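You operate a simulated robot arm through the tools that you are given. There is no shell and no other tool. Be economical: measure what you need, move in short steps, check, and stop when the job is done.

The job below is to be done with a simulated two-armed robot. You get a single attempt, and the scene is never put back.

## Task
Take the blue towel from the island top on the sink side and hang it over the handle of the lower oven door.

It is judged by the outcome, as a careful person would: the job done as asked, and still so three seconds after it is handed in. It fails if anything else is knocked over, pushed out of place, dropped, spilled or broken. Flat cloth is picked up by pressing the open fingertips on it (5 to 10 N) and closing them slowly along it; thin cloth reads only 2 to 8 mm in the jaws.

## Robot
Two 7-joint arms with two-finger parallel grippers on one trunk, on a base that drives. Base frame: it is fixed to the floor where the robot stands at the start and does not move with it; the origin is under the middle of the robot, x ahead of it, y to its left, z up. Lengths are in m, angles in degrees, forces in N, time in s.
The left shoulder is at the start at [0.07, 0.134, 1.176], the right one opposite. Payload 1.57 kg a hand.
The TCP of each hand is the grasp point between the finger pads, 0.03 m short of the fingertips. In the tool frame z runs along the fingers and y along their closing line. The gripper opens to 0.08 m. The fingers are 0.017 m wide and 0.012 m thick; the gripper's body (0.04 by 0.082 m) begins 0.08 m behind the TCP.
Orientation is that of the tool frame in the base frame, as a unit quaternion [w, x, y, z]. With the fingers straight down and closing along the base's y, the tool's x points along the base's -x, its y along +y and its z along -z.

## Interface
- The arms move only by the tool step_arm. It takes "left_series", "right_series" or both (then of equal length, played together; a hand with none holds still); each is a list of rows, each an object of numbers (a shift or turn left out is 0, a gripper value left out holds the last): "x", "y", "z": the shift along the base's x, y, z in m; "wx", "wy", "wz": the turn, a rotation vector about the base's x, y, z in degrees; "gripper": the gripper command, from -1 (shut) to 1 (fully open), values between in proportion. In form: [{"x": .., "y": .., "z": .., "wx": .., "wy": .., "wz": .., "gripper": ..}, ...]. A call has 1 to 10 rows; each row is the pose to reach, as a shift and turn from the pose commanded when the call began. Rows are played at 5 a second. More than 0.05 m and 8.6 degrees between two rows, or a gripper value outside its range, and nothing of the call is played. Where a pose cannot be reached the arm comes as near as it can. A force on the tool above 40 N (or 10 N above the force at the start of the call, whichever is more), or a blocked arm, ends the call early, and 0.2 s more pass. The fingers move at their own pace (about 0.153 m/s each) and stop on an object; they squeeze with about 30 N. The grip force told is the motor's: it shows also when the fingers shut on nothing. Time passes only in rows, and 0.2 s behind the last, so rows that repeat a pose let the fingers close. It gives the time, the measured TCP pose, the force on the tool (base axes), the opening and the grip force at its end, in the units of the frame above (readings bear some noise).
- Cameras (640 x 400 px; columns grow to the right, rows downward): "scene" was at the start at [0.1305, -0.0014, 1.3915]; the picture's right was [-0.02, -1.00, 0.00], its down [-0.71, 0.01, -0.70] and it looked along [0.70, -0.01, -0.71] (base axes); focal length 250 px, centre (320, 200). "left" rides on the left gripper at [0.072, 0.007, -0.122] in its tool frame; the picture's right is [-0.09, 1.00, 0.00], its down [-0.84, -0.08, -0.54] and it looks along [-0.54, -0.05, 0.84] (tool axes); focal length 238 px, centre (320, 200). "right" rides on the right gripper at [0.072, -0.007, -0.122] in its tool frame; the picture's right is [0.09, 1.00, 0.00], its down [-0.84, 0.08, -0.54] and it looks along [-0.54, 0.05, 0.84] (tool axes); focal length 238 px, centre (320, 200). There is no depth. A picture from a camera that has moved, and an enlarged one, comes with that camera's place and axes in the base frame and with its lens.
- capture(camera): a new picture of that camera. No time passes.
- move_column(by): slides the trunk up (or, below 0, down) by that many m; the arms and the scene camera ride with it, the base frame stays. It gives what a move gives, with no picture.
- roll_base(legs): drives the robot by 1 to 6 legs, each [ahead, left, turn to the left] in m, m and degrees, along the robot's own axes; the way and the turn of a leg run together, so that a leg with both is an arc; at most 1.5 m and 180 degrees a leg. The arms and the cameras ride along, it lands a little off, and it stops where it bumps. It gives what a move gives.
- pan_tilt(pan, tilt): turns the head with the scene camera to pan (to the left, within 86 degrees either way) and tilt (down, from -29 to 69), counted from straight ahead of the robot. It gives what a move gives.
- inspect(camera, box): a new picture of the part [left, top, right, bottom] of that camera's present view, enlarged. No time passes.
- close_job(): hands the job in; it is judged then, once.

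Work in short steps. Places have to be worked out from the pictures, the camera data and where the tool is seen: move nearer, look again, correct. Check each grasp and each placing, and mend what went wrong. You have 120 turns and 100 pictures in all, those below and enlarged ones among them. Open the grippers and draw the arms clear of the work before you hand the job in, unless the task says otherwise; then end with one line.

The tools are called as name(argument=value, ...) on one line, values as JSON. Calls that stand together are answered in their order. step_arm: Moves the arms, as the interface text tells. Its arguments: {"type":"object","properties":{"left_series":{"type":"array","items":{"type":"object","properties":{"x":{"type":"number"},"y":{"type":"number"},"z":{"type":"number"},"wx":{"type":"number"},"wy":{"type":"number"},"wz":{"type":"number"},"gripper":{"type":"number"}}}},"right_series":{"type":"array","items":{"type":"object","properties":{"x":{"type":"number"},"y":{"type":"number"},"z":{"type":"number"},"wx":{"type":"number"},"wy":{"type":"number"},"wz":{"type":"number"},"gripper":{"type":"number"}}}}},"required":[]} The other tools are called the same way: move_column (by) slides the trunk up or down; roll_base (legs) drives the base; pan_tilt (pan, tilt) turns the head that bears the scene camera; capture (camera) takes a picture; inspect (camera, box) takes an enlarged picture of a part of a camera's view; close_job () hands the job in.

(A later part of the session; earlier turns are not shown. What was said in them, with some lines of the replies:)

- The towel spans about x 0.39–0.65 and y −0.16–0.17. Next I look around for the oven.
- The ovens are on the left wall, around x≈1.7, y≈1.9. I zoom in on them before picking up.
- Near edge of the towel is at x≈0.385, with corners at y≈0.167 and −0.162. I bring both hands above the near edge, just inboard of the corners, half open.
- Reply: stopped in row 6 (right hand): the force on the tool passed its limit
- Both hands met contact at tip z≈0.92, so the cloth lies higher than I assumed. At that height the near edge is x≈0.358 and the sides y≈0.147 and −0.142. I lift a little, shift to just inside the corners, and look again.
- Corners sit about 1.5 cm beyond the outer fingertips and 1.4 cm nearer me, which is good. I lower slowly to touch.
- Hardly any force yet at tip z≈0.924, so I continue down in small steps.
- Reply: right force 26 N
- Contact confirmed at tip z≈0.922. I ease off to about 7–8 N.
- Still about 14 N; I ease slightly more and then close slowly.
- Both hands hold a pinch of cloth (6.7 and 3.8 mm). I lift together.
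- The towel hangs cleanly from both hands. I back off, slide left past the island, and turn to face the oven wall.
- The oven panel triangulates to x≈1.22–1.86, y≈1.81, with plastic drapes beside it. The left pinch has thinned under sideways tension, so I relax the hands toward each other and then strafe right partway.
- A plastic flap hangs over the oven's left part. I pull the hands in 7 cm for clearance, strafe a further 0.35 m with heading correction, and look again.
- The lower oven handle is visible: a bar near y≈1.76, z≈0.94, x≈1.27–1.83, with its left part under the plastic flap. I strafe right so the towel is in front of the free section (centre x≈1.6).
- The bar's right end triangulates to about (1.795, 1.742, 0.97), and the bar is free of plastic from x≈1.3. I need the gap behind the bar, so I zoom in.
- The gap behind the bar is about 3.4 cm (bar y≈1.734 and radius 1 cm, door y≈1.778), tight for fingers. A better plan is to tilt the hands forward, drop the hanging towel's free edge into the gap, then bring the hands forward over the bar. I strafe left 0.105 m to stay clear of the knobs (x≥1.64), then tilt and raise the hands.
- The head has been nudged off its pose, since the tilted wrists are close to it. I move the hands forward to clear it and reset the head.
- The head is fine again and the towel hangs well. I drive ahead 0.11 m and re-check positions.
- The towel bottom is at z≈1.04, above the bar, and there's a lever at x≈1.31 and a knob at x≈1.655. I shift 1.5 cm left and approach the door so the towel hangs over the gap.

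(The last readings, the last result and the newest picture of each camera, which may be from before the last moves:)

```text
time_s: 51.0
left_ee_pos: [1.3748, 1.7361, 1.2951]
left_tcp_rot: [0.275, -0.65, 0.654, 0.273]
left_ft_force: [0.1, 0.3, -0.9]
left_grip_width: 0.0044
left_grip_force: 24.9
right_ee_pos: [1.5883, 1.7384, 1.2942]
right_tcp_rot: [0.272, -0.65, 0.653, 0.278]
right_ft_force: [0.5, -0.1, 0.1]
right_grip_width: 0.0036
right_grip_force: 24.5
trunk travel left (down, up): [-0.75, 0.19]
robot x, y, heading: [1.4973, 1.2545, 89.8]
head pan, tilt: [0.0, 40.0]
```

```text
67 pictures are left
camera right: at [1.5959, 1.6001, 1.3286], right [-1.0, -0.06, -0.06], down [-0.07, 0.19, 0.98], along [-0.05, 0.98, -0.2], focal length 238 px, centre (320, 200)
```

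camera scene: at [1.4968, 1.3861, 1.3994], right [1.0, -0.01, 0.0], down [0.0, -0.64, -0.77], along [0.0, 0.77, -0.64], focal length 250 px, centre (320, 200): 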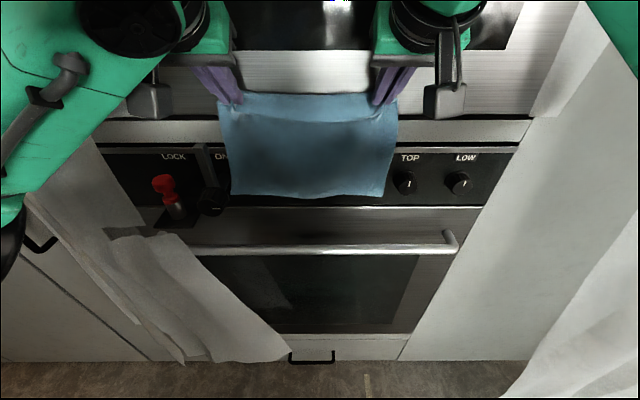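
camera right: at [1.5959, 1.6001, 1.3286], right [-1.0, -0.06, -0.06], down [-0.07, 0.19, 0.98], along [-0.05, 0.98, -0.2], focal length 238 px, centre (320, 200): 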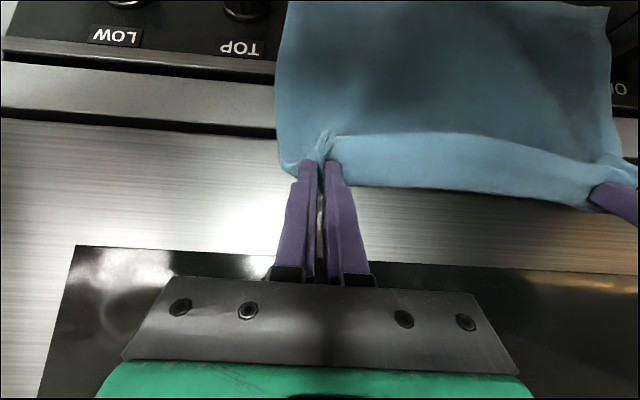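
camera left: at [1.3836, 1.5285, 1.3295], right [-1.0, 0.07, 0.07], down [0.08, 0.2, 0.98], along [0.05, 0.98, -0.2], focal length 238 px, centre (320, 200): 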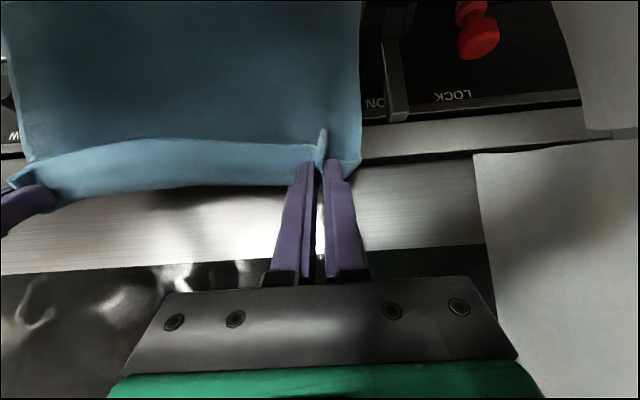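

The towel hangs about 17–18 cm below the fingertips, with its bottom at z≈1.10. I lower 0.10 m and look before the edge reaches the bar.

step_arm(left_series=[{"z": -0.02}, {"z": -0.04}, {"z": -0.06}, {"z": -0.08}, {"z": -0.1}, {"z": -0.1}, {"z": -0.1}], right_series=[{"z": -0.02}, {"z": -0.04}, {"z": -0.06}, {"z": -0.08}, {"z": -0.1}, {"z": -0.1}, {"z": -0.1}])

inspect(camera="scene", box=[180, 110, 480, 300])

capture(camera="right")

capture(camera="left")

```text
time_s: 52.6
left_ee_pos: [1.3759, 1.7388, 1.1971]
left_tcp_rot: [0.275, -0.651, 0.653, 0.273]
left_ft_force: [-0.4, 0.2, -0.5]
left_grip_width: 0.0043
left_grip_force: 25.4
right_ee_pos: [1.5889, 1.7389, 1.1958]
right_tcp_rot: [0.272, -0.649, 0.653, 0.28]
right_ft_force: [0.5, -0.7, 0.3]
right_grip_width: 0.0034
right_grip_force: 24.8
trunk travel left (down, up): [-0.75, 0.19]
robot x, y, heading: [1.4966, 1.2511, 89.5]
head pan, tilt: [0.0, 40.0]
```

```text
2.11 times, centred on (330, 205) of scene
camera zoom: at [1.4971, 1.3861, 1.3994], right [1.0, -0.01, 0.0], down [0.0, -0.64, -0.77], along [0.0, 0.77, -0.64], focal length 525 px, centre (299, 190)
```

zoom: 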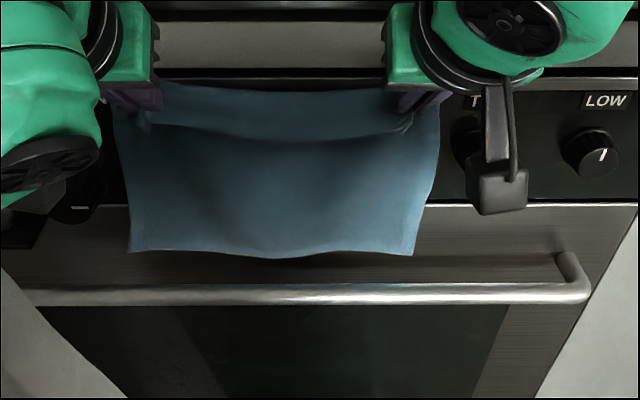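

```text
65 pictures are left
camera right: at [1.5961, 1.6001, 1.2296], right [-1.0, -0.06, -0.05], down [-0.07, 0.19, 0.98], along [-0.05, 0.98, -0.2], focal length 238 px, centre (320, 200)
```

right: 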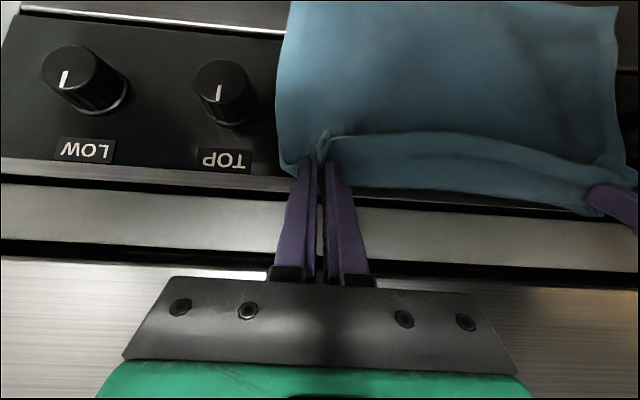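

```text
64 pictures are left
camera left: at [1.3685, 1.6019, 1.2309], right [-1.0, 0.07, 0.07], down [0.08, 0.2, 0.98], along [0.05, 0.98, -0.2], focal length 238 px, centre (320, 200)
```

left: 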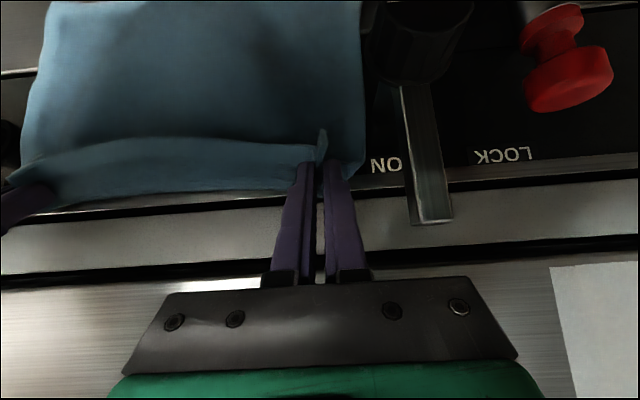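

The edge is at z≈1.005, just above the bar and apparently between bar and door. I lower another 5 cm to see which side it goes.

step_arm(left_series=[{"z": -0.01}, {"z": -0.02}, {"z": -0.03}, {"z": -0.04}, {"z": -0.05}, {"z": -0.05}, {"z": -0.05}], right_series=[{"z": -0.01}, {"z": -0.02}, {"z": -0.03}, {"z": -0.04}, {"z": -0.05}, {"z": -0.05}, {"z": -0.05}])

inspect(camera="scene", box=[180, 110, 480, 300])

```text
time_s: 54.2
left_ee_pos: [1.3754, 1.7391, 1.1471]
left_tcp_rot: [0.275, -0.65, 0.653, 0.273]
left_ft_force: [0.7, -0.1, -0.1]
left_grip_width: 0.0045
left_grip_force: 24.9
right_ee_pos: [1.5882, 1.7376, 1.1449]
right_tcp_rot: [0.272, -0.649, 0.654, 0.278]
right_ft_force: [-0.2, 0.2, -0.8]
right_grip_width: 0.0038
right_grip_force: 24.5
trunk travel left (down, up): [-0.75, 0.19]
robot x, y, heading: [1.4932, 1.2524, 89.5]
head pan, tilt: [0.0, 40.0]
```

```text
2.11 times, centred on (330, 205) of scene
camera zoom: at [1.4971, 1.386, 1.3994], right [1.0, -0.01, 0.0], down [0.0, -0.64, -0.77], along [0.0, 0.77, -0.64], focal length 525 px, centre (299, 190)
```

zoom: 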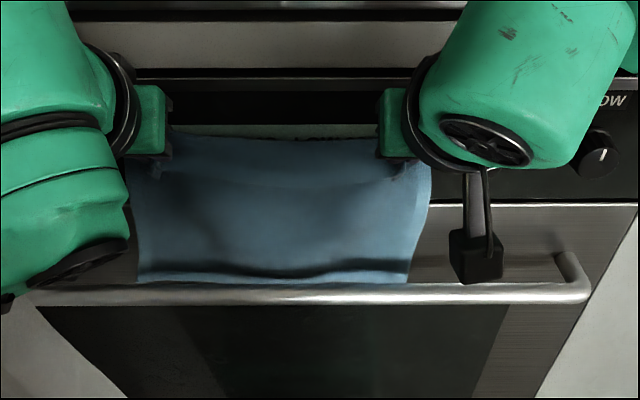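

The bar now occludes the towel edge, so it went into the gap behind the bar. I lower another 8 cm.

step_arm(left_series=[{"z": -0.01}, {"z": -0.02}, {"z": -0.03}, {"z": -0.04}, {"z": -0.05}, {"z": -0.06}, {"z": -0.07}, {"z": -0.08}, {"z": -0.08}], right_series=[{"z": -0.01}, {"z": -0.02}, {"z": -0.03}, {"z": -0.04}, {"z": -0.05}, {"z": -0.06}, {"z": -0.07}, {"z": -0.08}, {"z": -0.08}])

inspect(camera="scene", box=[180, 110, 480, 300])

capture(camera="right")

```text
time_s: 56.2
left_ee_pos: [1.3796, 1.7319, 1.0694]
left_tcp_rot: [0.277, -0.648, 0.653, 0.277]
left_ft_force: [12.5, -10.3, 17.9]
left_grip_width: 0.0044
left_grip_force: 24.8
right_ee_pos: [1.5942, 1.7318, 1.0671]
right_tcp_rot: [0.273, -0.647, 0.653, 0.282]
right_ft_force: [1.3, 0.9, -0.4]
right_grip_width: 0.0037
right_grip_force: 24.2
trunk travel left (down, up): [-0.75, 0.19]
robot x, y, heading: [1.4956, 1.249, 89.6]
head pan, tilt: [0.0, 40.0]
```

```text
2.11 times, centred on (330, 205) of scene
camera zoom: at [1.503, 1.3787, 1.4003], right [1.0, -0.01, 0.0], down [-0.01, -0.64, -0.77], along [0.0, 0.77, -0.64], focal length 525 px, centre (299, 190)
```

zoom: 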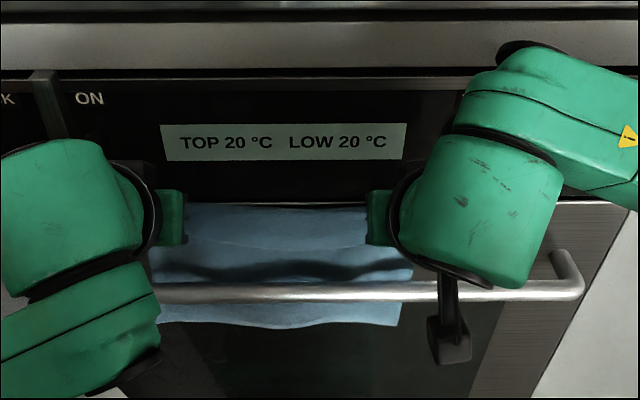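

```text
61 pictures are left
camera right: at [1.6014, 1.5938, 1.0998], right [-1.0, -0.06, -0.05], down [-0.06, 0.19, 0.98], along [-0.05, 0.98, -0.19], focal length 238 px, centre (320, 200)
```

right: 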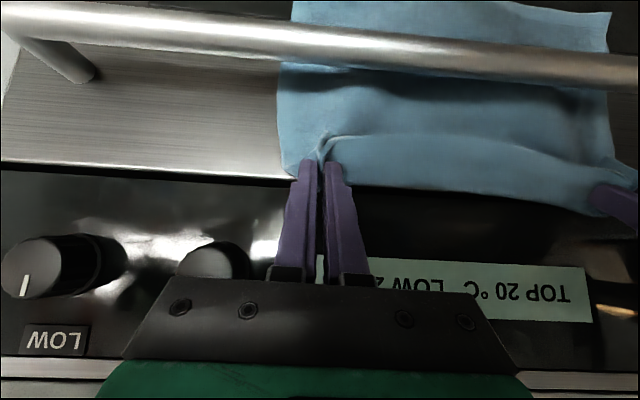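

The towel edge now hangs visibly behind and below the bar, but the left hand feels a contact force. I look for the cause.

capture(camera="left")

capture(camera="scene")

```text
60 pictures are left
camera left: at [1.3726, 1.5947, 1.1026], right [-1.0, 0.07, 0.07], down [0.08, 0.19, 0.98], along [0.06, 0.98, -0.19], focal length 238 px, centre (320, 200)
```

left: 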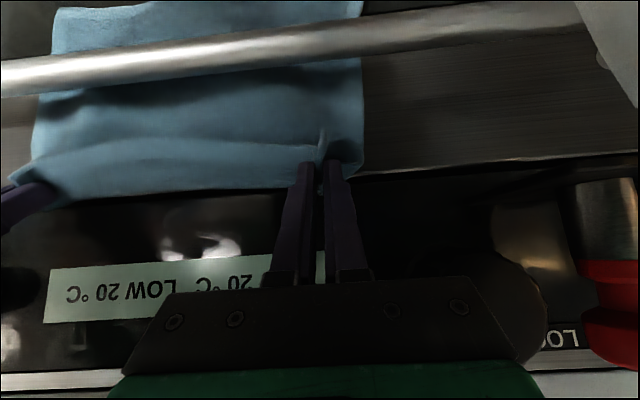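

```text
59 pictures are left
camera scene: at [1.503, 1.3787, 1.4003], right [1.0, -0.01, 0.0], down [-0.01, -0.64, -0.77], along [0.0, 0.77, -0.64], focal length 250 px, centre (320, 200)
```

scene: 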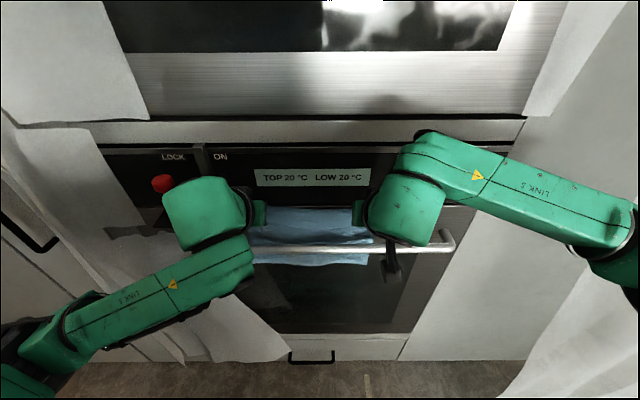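

The left gripper's side is brushing the ON knob. The towel edge is about 9 cm below the bar behind it, so I now bring the hands back toward me and down over the bar, which also leaves the knob.

step_arm(left_series=[{"y": -0.015, "x": 0.003}, {"y": -0.03, "x": 0.003}, {"y": -0.045, "z": -0.005, "x": 0.003}, {"y": -0.06, "z": -0.012, "x": 0.003}, {"y": -0.075, "z": -0.025, "x": 0.003}, {"y": -0.08, "z": -0.04, "x": 0.003}, {"y": -0.08, "z": -0.055, "x": 0.003}, {"y": -0.08, "z": -0.055, "x": 0.003}], right_series=[{"y": -0.015}, {"y": -0.03}, {"y": -0.045, "z": -0.005}, {"y": -0.06, "z": -0.012}, {"y": -0.075, "z": -0.025}, {"y": -0.08, "z": -0.04}, {"y": -0.08, "z": -0.055}, {"y": -0.08, "z": -0.055}])

inspect(camera="scene", box=[160, 110, 480, 310])

capture(camera="right")

```text
time_s: 58.0
left_ee_pos: [1.3789, 1.6565, 1.0098]
left_tcp_rot: [0.276, -0.65, 0.654, 0.273]
left_ft_force: [-0.4, 0.5, -1.0]
left_grip_width: 0.0045
left_grip_force: 25.0
left hand out of reach, approached as far as the arm can: row 4
right_ee_pos: [1.5914, 1.658, 1.0107]
right_tcp_rot: [0.272, -0.65, 0.652, 0.28]
right_ft_force: [0.9, -0.1, 0.0]
right_grip_width: 0.0035
right_grip_force: 25.0
trunk travel left (down, up): [-0.75, 0.19]
robot x, y, heading: [1.4949, 1.2484, 89.8]
head pan, tilt: [0.0, 40.0]
```

```text
2.00 times, centred on (320, 210) of scene
camera zoom: at [1.4973, 1.3859, 1.3994], right [1.0, -0.01, 0.0], down [0.0, -0.64, -0.77], along [0.0, 0.77, -0.64], focal length 499 px, centre (320, 180)
```

zoom: 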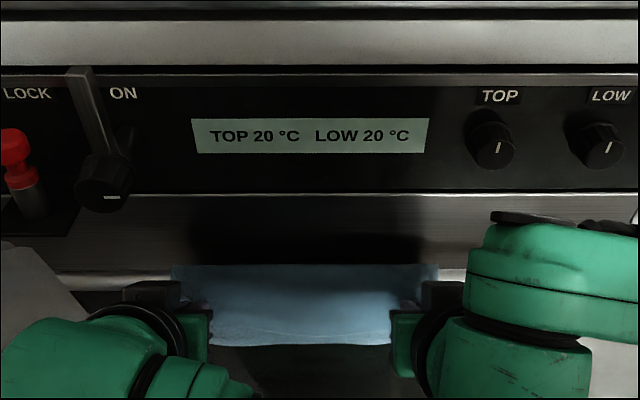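

```text
57 pictures are left
camera right: at [1.5977, 1.5184, 1.0433], right [-1.0, -0.06, -0.05], down [-0.07, 0.19, 0.98], along [-0.05, 0.98, -0.2], focal length 238 px, centre (320, 200)
```

right: 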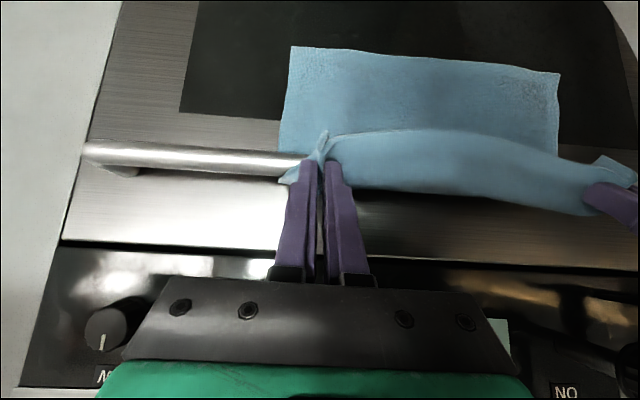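

The knob looks undisturbed and the contact force is gone. The towel crosses over the bar with its rear part hanging behind; I lower the hands in front of the bar.

step_arm(left_series=[{"z": -0.015}, {"z": -0.03}, {"z": -0.045, "y": 0.005}, {"z": -0.06, "y": 0.01}, {"z": -0.07, "y": 0.015}, {"z": -0.075, "y": 0.018}, {"z": -0.075, "y": 0.018}], right_series=[{"z": -0.015}, {"z": -0.03}, {"z": -0.045, "y": 0.005}, {"z": -0.06, "y": 0.01}, {"z": -0.07, "y": 0.015}, {"z": -0.075, "y": 0.018}, {"z": -0.075, "y": 0.018}])

capture(camera="right")

capture(camera="left")

inspect(camera="scene", box=[160, 150, 480, 350])

```text
time_s: 59.6
left_ee_pos: [1.378, 1.6744, 0.9337]
left_tcp_rot: [0.274, -0.651, 0.653, 0.273]
left_ft_force: [0.6, 0.1, 0.7]
left_grip_width: 0.0046
left_grip_force: 25.3
right_ee_pos: [1.5917, 1.6742, 0.9343]
right_tcp_rot: [0.272, -0.649, 0.653, 0.279]
right_ft_force: [0.1, -0.5, -0.5]
right_grip_width: 0.0036
right_grip_force: 25.0
trunk travel left (down, up): [-0.75, 0.19]
robot x, y, heading: [1.4957, 1.2513, 90.0]
head pan, tilt: [0.0, 40.0]
```

```text
56 pictures are left
camera right: at [1.5974, 1.5366, 0.9684], right [-1.0, -0.06, -0.05], down [-0.07, 0.19, 0.98], along [-0.05, 0.98, -0.2], focal length 238 px, centre (320, 200)
```

right: 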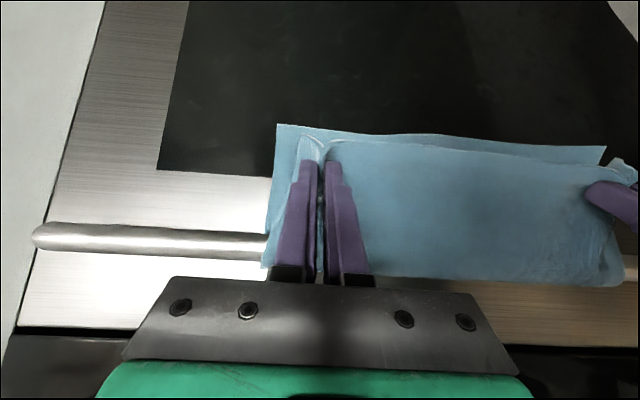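

```text
55 pictures are left
camera left: at [1.3714, 1.5376, 0.968], right [-1.0, 0.07, 0.07], down [0.08, 0.2, 0.98], along [0.05, 0.98, -0.2], focal length 238 px, centre (320, 200)
```

left: 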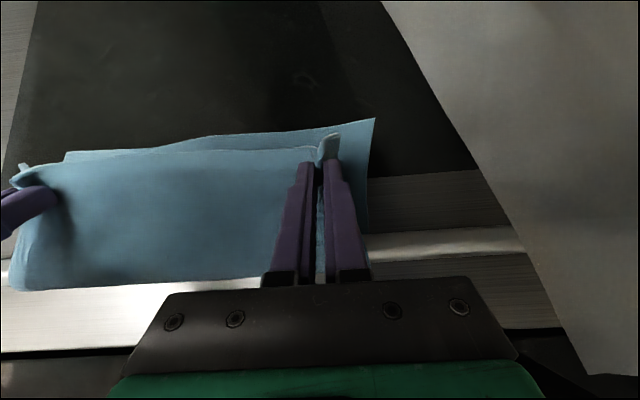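

```text
2.00 times, centred on (320, 250) of scene
camera zoom: at [1.4972, 1.3859, 1.3994], right [1.0, -0.01, 0.0], down [0.0, -0.64, -0.77], along [0.0, 0.77, -0.64], focal length 499 px, centre (320, 100)
```

zoom: 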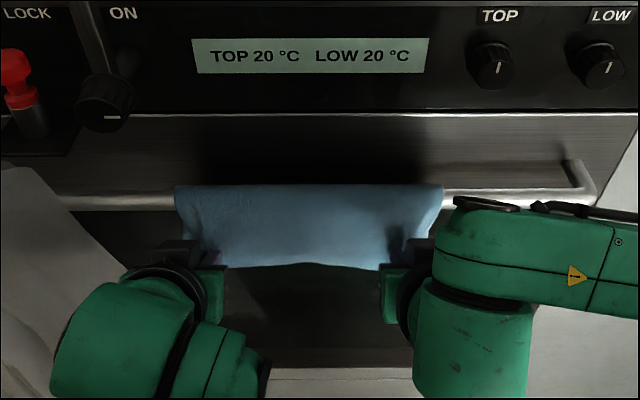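

The towel is folded evenly over the bar. I lower the tips slightly toward the door to slacken it, then open slowly in place.

step_arm(left_series=[{"gripper": -0.9}, {"gripper": -0.75}, {"gripper": -0.6}, {"gripper": -0.45}, {"gripper": -0.3}, {"gripper": -0.3}], right_series=[{"gripper": -0.9}, {"gripper": -0.75}, {"gripper": -0.6}, {"gripper": -0.45}, {"gripper": -0.3}, {"gripper": -0.3}])

capture(camera="right")

capture(camera="left")

```text
time_s: 61.0
left_ee_pos: [1.3786, 1.674, 0.9344]
left_tcp_rot: [0.276, -0.65, 0.653, 0.273]
left_ft_force: [-0.6, 0.1, 1.0]
left_grip_width: 0.0278
left_grip_force: 0.0
right_ee_pos: [1.5898, 1.6758, 0.9353]
right_tcp_rot: [0.272, -0.649, 0.654, 0.278]
right_ft_force: [0.4, -0.7, -0.1]
right_grip_width: 0.0279
right_grip_force: 0.0
trunk travel left (down, up): [-0.75, 0.19]
robot x, y, heading: [1.4992, 1.2542, 89.7]
head pan, tilt: [0.0, 40.0]
```

```text
53 pictures are left
camera right: at [1.5974, 1.5367, 0.9685], right [-1.0, -0.06, -0.05], down [-0.07, 0.19, 0.98], along [-0.05, 0.98, -0.2], focal length 238 px, centre (320, 200)
```

right: 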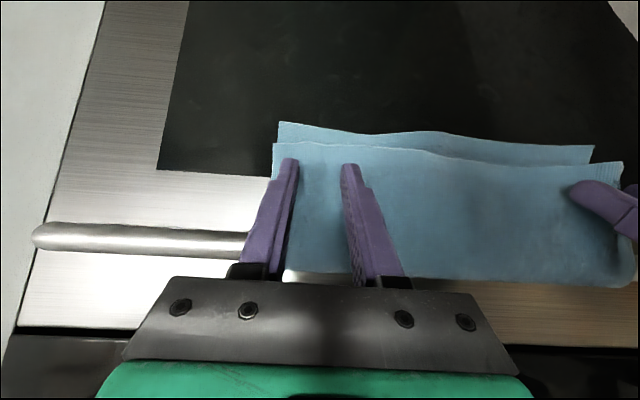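

```text
52 pictures are left
camera left: at [1.3714, 1.5378, 0.9682], right [-1.0, 0.07, 0.07], down [0.08, 0.2, 0.98], along [0.05, 0.98, -0.2], focal length 238 px, centre (320, 200)
```

left: 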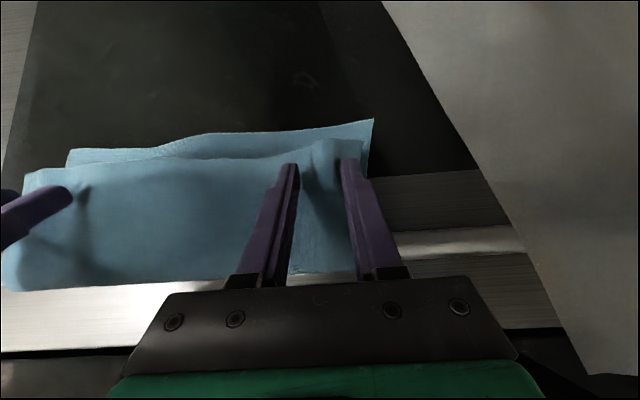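

Both pinches are released and the towel stays on the bar. I withdraw the hands straight back along the fingers.

step_arm(left_series=[{"y": -0.007, "z": 0.005}, {"y": -0.017, "z": 0.01}, {"y": -0.03, "z": 0.018}, {"y": -0.05, "z": 0.028}, {"y": -0.07, "z": 0.035}, {"y": -0.09, "z": 0.035}, {"y": -0.11, "z": 0.035}], right_series=[{"y": -0.007, "z": 0.005}, {"y": -0.017, "z": 0.01}, {"y": -0.03, "z": 0.018}, {"y": -0.05, "z": 0.028}, {"y": -0.07, "z": 0.035}, {"y": -0.09, "z": 0.035}, {"y": -0.11, "z": 0.035}])

capture(camera="right")

capture(camera="scene")

```text
time_s: 62.0
left_ee_pos: [1.3152, 1.6417, 0.9425]
left_tcp_rot: [0.193, -0.644, 0.657, 0.341]
left_ft_force: [-0.4, 0.2, 0.7]
left_grip_width: 0.0279
left_grip_force: 0.1
left hand out of reach, approached as far as the arm can: row 4, 5
right_ee_pos: [1.5895, 1.6285, 0.961]
right_tcp_rot: [0.271, -0.65, 0.653, 0.28]
right_ft_force: [-0.3, 0.6, -0.7]
right_grip_width: 0.0279
right_grip_force: 0.1
right hand out of reach, approached as far as the arm can: row 5
trunk travel left (down, up): [-0.75, 0.19]
robot x, y, heading: [1.4983, 1.2504, 89.8]
head pan, tilt: [0.0, 40.0]
stopped in row 5 (left hand): the arm was blocked; the commanded pose is now the measured one
```

```text
51 pictures are left
camera right: at [1.5966, 1.4905, 0.9954], right [-1.0, -0.06, -0.05], down [-0.07, 0.19, 0.98], along [-0.05, 0.98, -0.2], focal length 238 px, centre (320, 200)
```

right: 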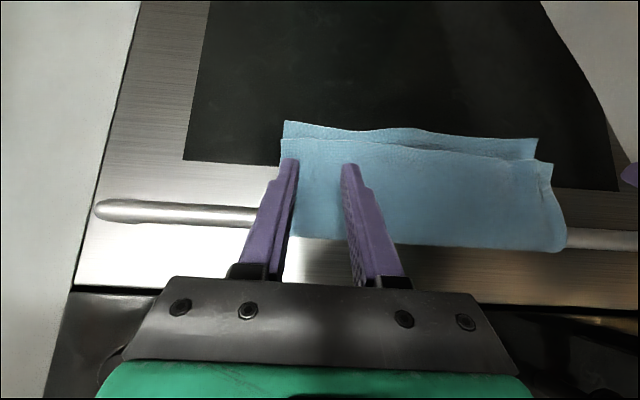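

```text
50 pictures are left
camera scene: at [1.4964, 1.3854, 1.3995], right [1.0, -0.01, 0.0], down [0.0, -0.64, -0.77], along [0.0, 0.77, -0.64], focal length 250 px, centre (320, 200)
```

scene: 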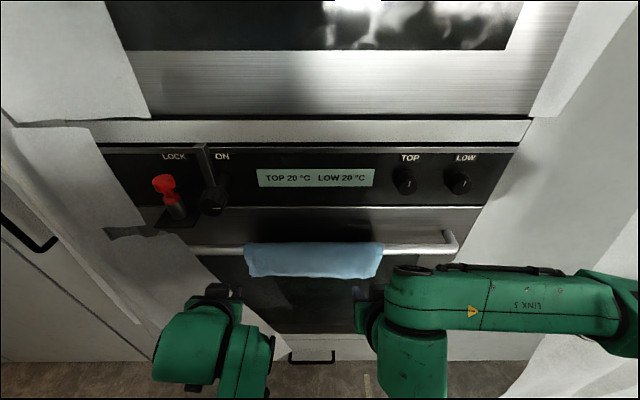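

The towel stays hung, but the left arm reached an awkward joint pose. I withdraw by backing the base instead.

roll_base(legs=[[-0.13, 0, 0]])

capture(camera="scene")

capture(camera="left")

```text
time_s: 63.3
left_ee_pos: [1.3161, 1.5161, 0.9409]
left_tcp_rot: [0.193, -0.643, 0.658, 0.339]
left_ft_force: [-0.1, -0.1, 0.3]
left_grip_width: 0.028
left_grip_force: 0.2
right_ee_pos: [1.5888, 1.5011, 0.9618]
right_tcp_rot: [0.272, -0.649, 0.653, 0.279]
right_ft_force: [0.8, -0.6, -0.5]
right_grip_width: 0.0278
right_grip_force: 0.1
trunk travel left (down, up): [-0.75, 0.19]
robot x, y, heading: [1.4942, 1.1191, 89.6]
head pan, tilt: [0.0, 40.0]
```

```text
49 pictures are left
camera scene: at [1.4967, 1.2591, 1.3993], right [1.0, -0.01, 0.0], down [0.0, -0.64, -0.77], along [0.01, 0.77, -0.64], focal length 250 px, centre (320, 200)
```

scene: 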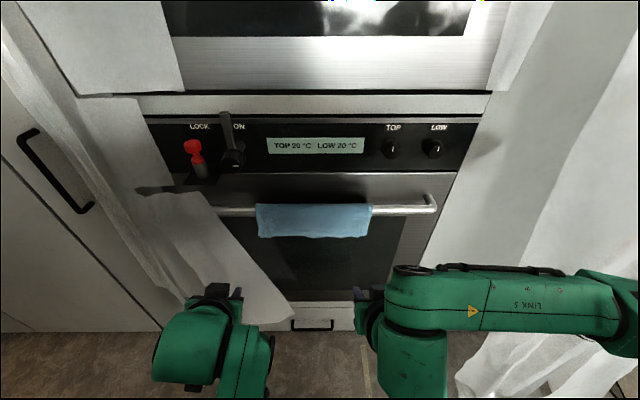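

```text
48 pictures are left
camera left: at [1.3246, 1.3798, 0.9779], right [-0.97, 0.01, 0.26], down [0.26, 0.23, 0.94], along [-0.05, 0.97, -0.22], focal length 238 px, centre (320, 200)
```

left: 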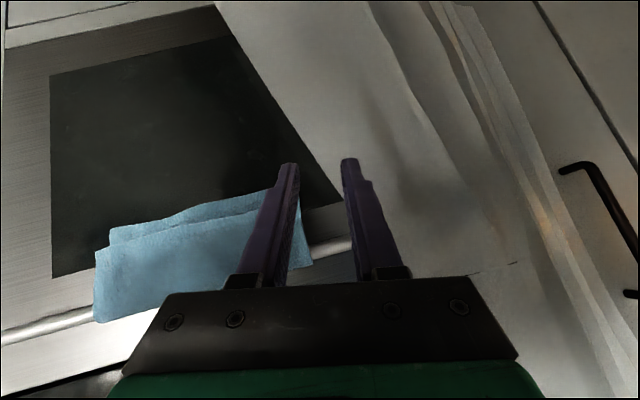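

The towel hangs on the bar and the hands are clear. I open the grippers fully and take one last close look.

step_arm(left_series=[{"gripper": 1}, {"gripper": 1}, {"gripper": 1}, {"gripper": 1}, {"gripper": 1}], right_series=[{"gripper": 1}, {"gripper": 1}, {"gripper": 1}, {"gripper": 1}, {"gripper": 1}])

inspect(camera="scene", box=[160, 90, 460, 280])

```text
time_s: 64.5
left_ee_pos: [1.3144, 1.5143, 0.9403]
left_tcp_rot: [0.192, -0.643, 0.659, 0.34]
left_ft_force: [-0.6, 0.2, -0.8]
left_grip_width: 0.08
left_grip_force: 0.0
right_ee_pos: [1.5895, 1.5014, 0.9619]
right_tcp_rot: [0.272, -0.649, 0.654, 0.279]
right_ft_force: [0.0, 0.0, 0.2]
right_grip_width: 0.0801
right_grip_force: 0.0
trunk travel left (down, up): [-0.75, 0.19]
robot x, y, heading: [1.4966, 1.1222, 89.6]
head pan, tilt: [0.0, 40.0]
```

```text
2.11 times, centred on (310, 185) of scene
camera zoom: at [1.4966, 1.2574, 1.3994], right [1.0, -0.01, 0.0], down [0.0, -0.64, -0.77], along [0.01, 0.77, -0.64], focal length 525 px, centre (341, 232)
```

zoom: 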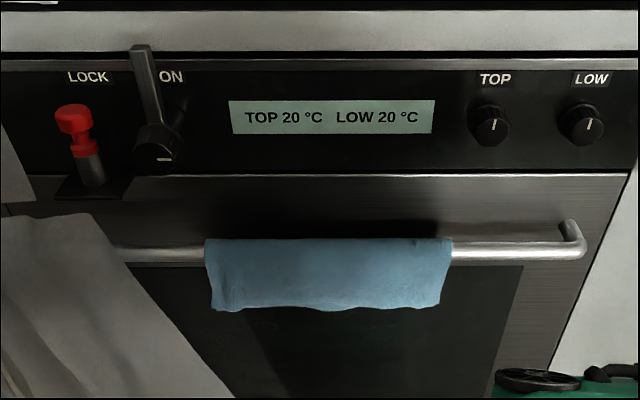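

The towel hangs stably over the lower oven's handle, with the knobs, plastic and lever as they were, so I hand in.

close_job()

```text
The job is handed in.
```

The blue towel is hanging over the handle of the lower oven door, folded about evenly, with both grippers open and drawn clear; the left gripper pressed briefly against the ON knob while lowering, but the knob looks unmoved.
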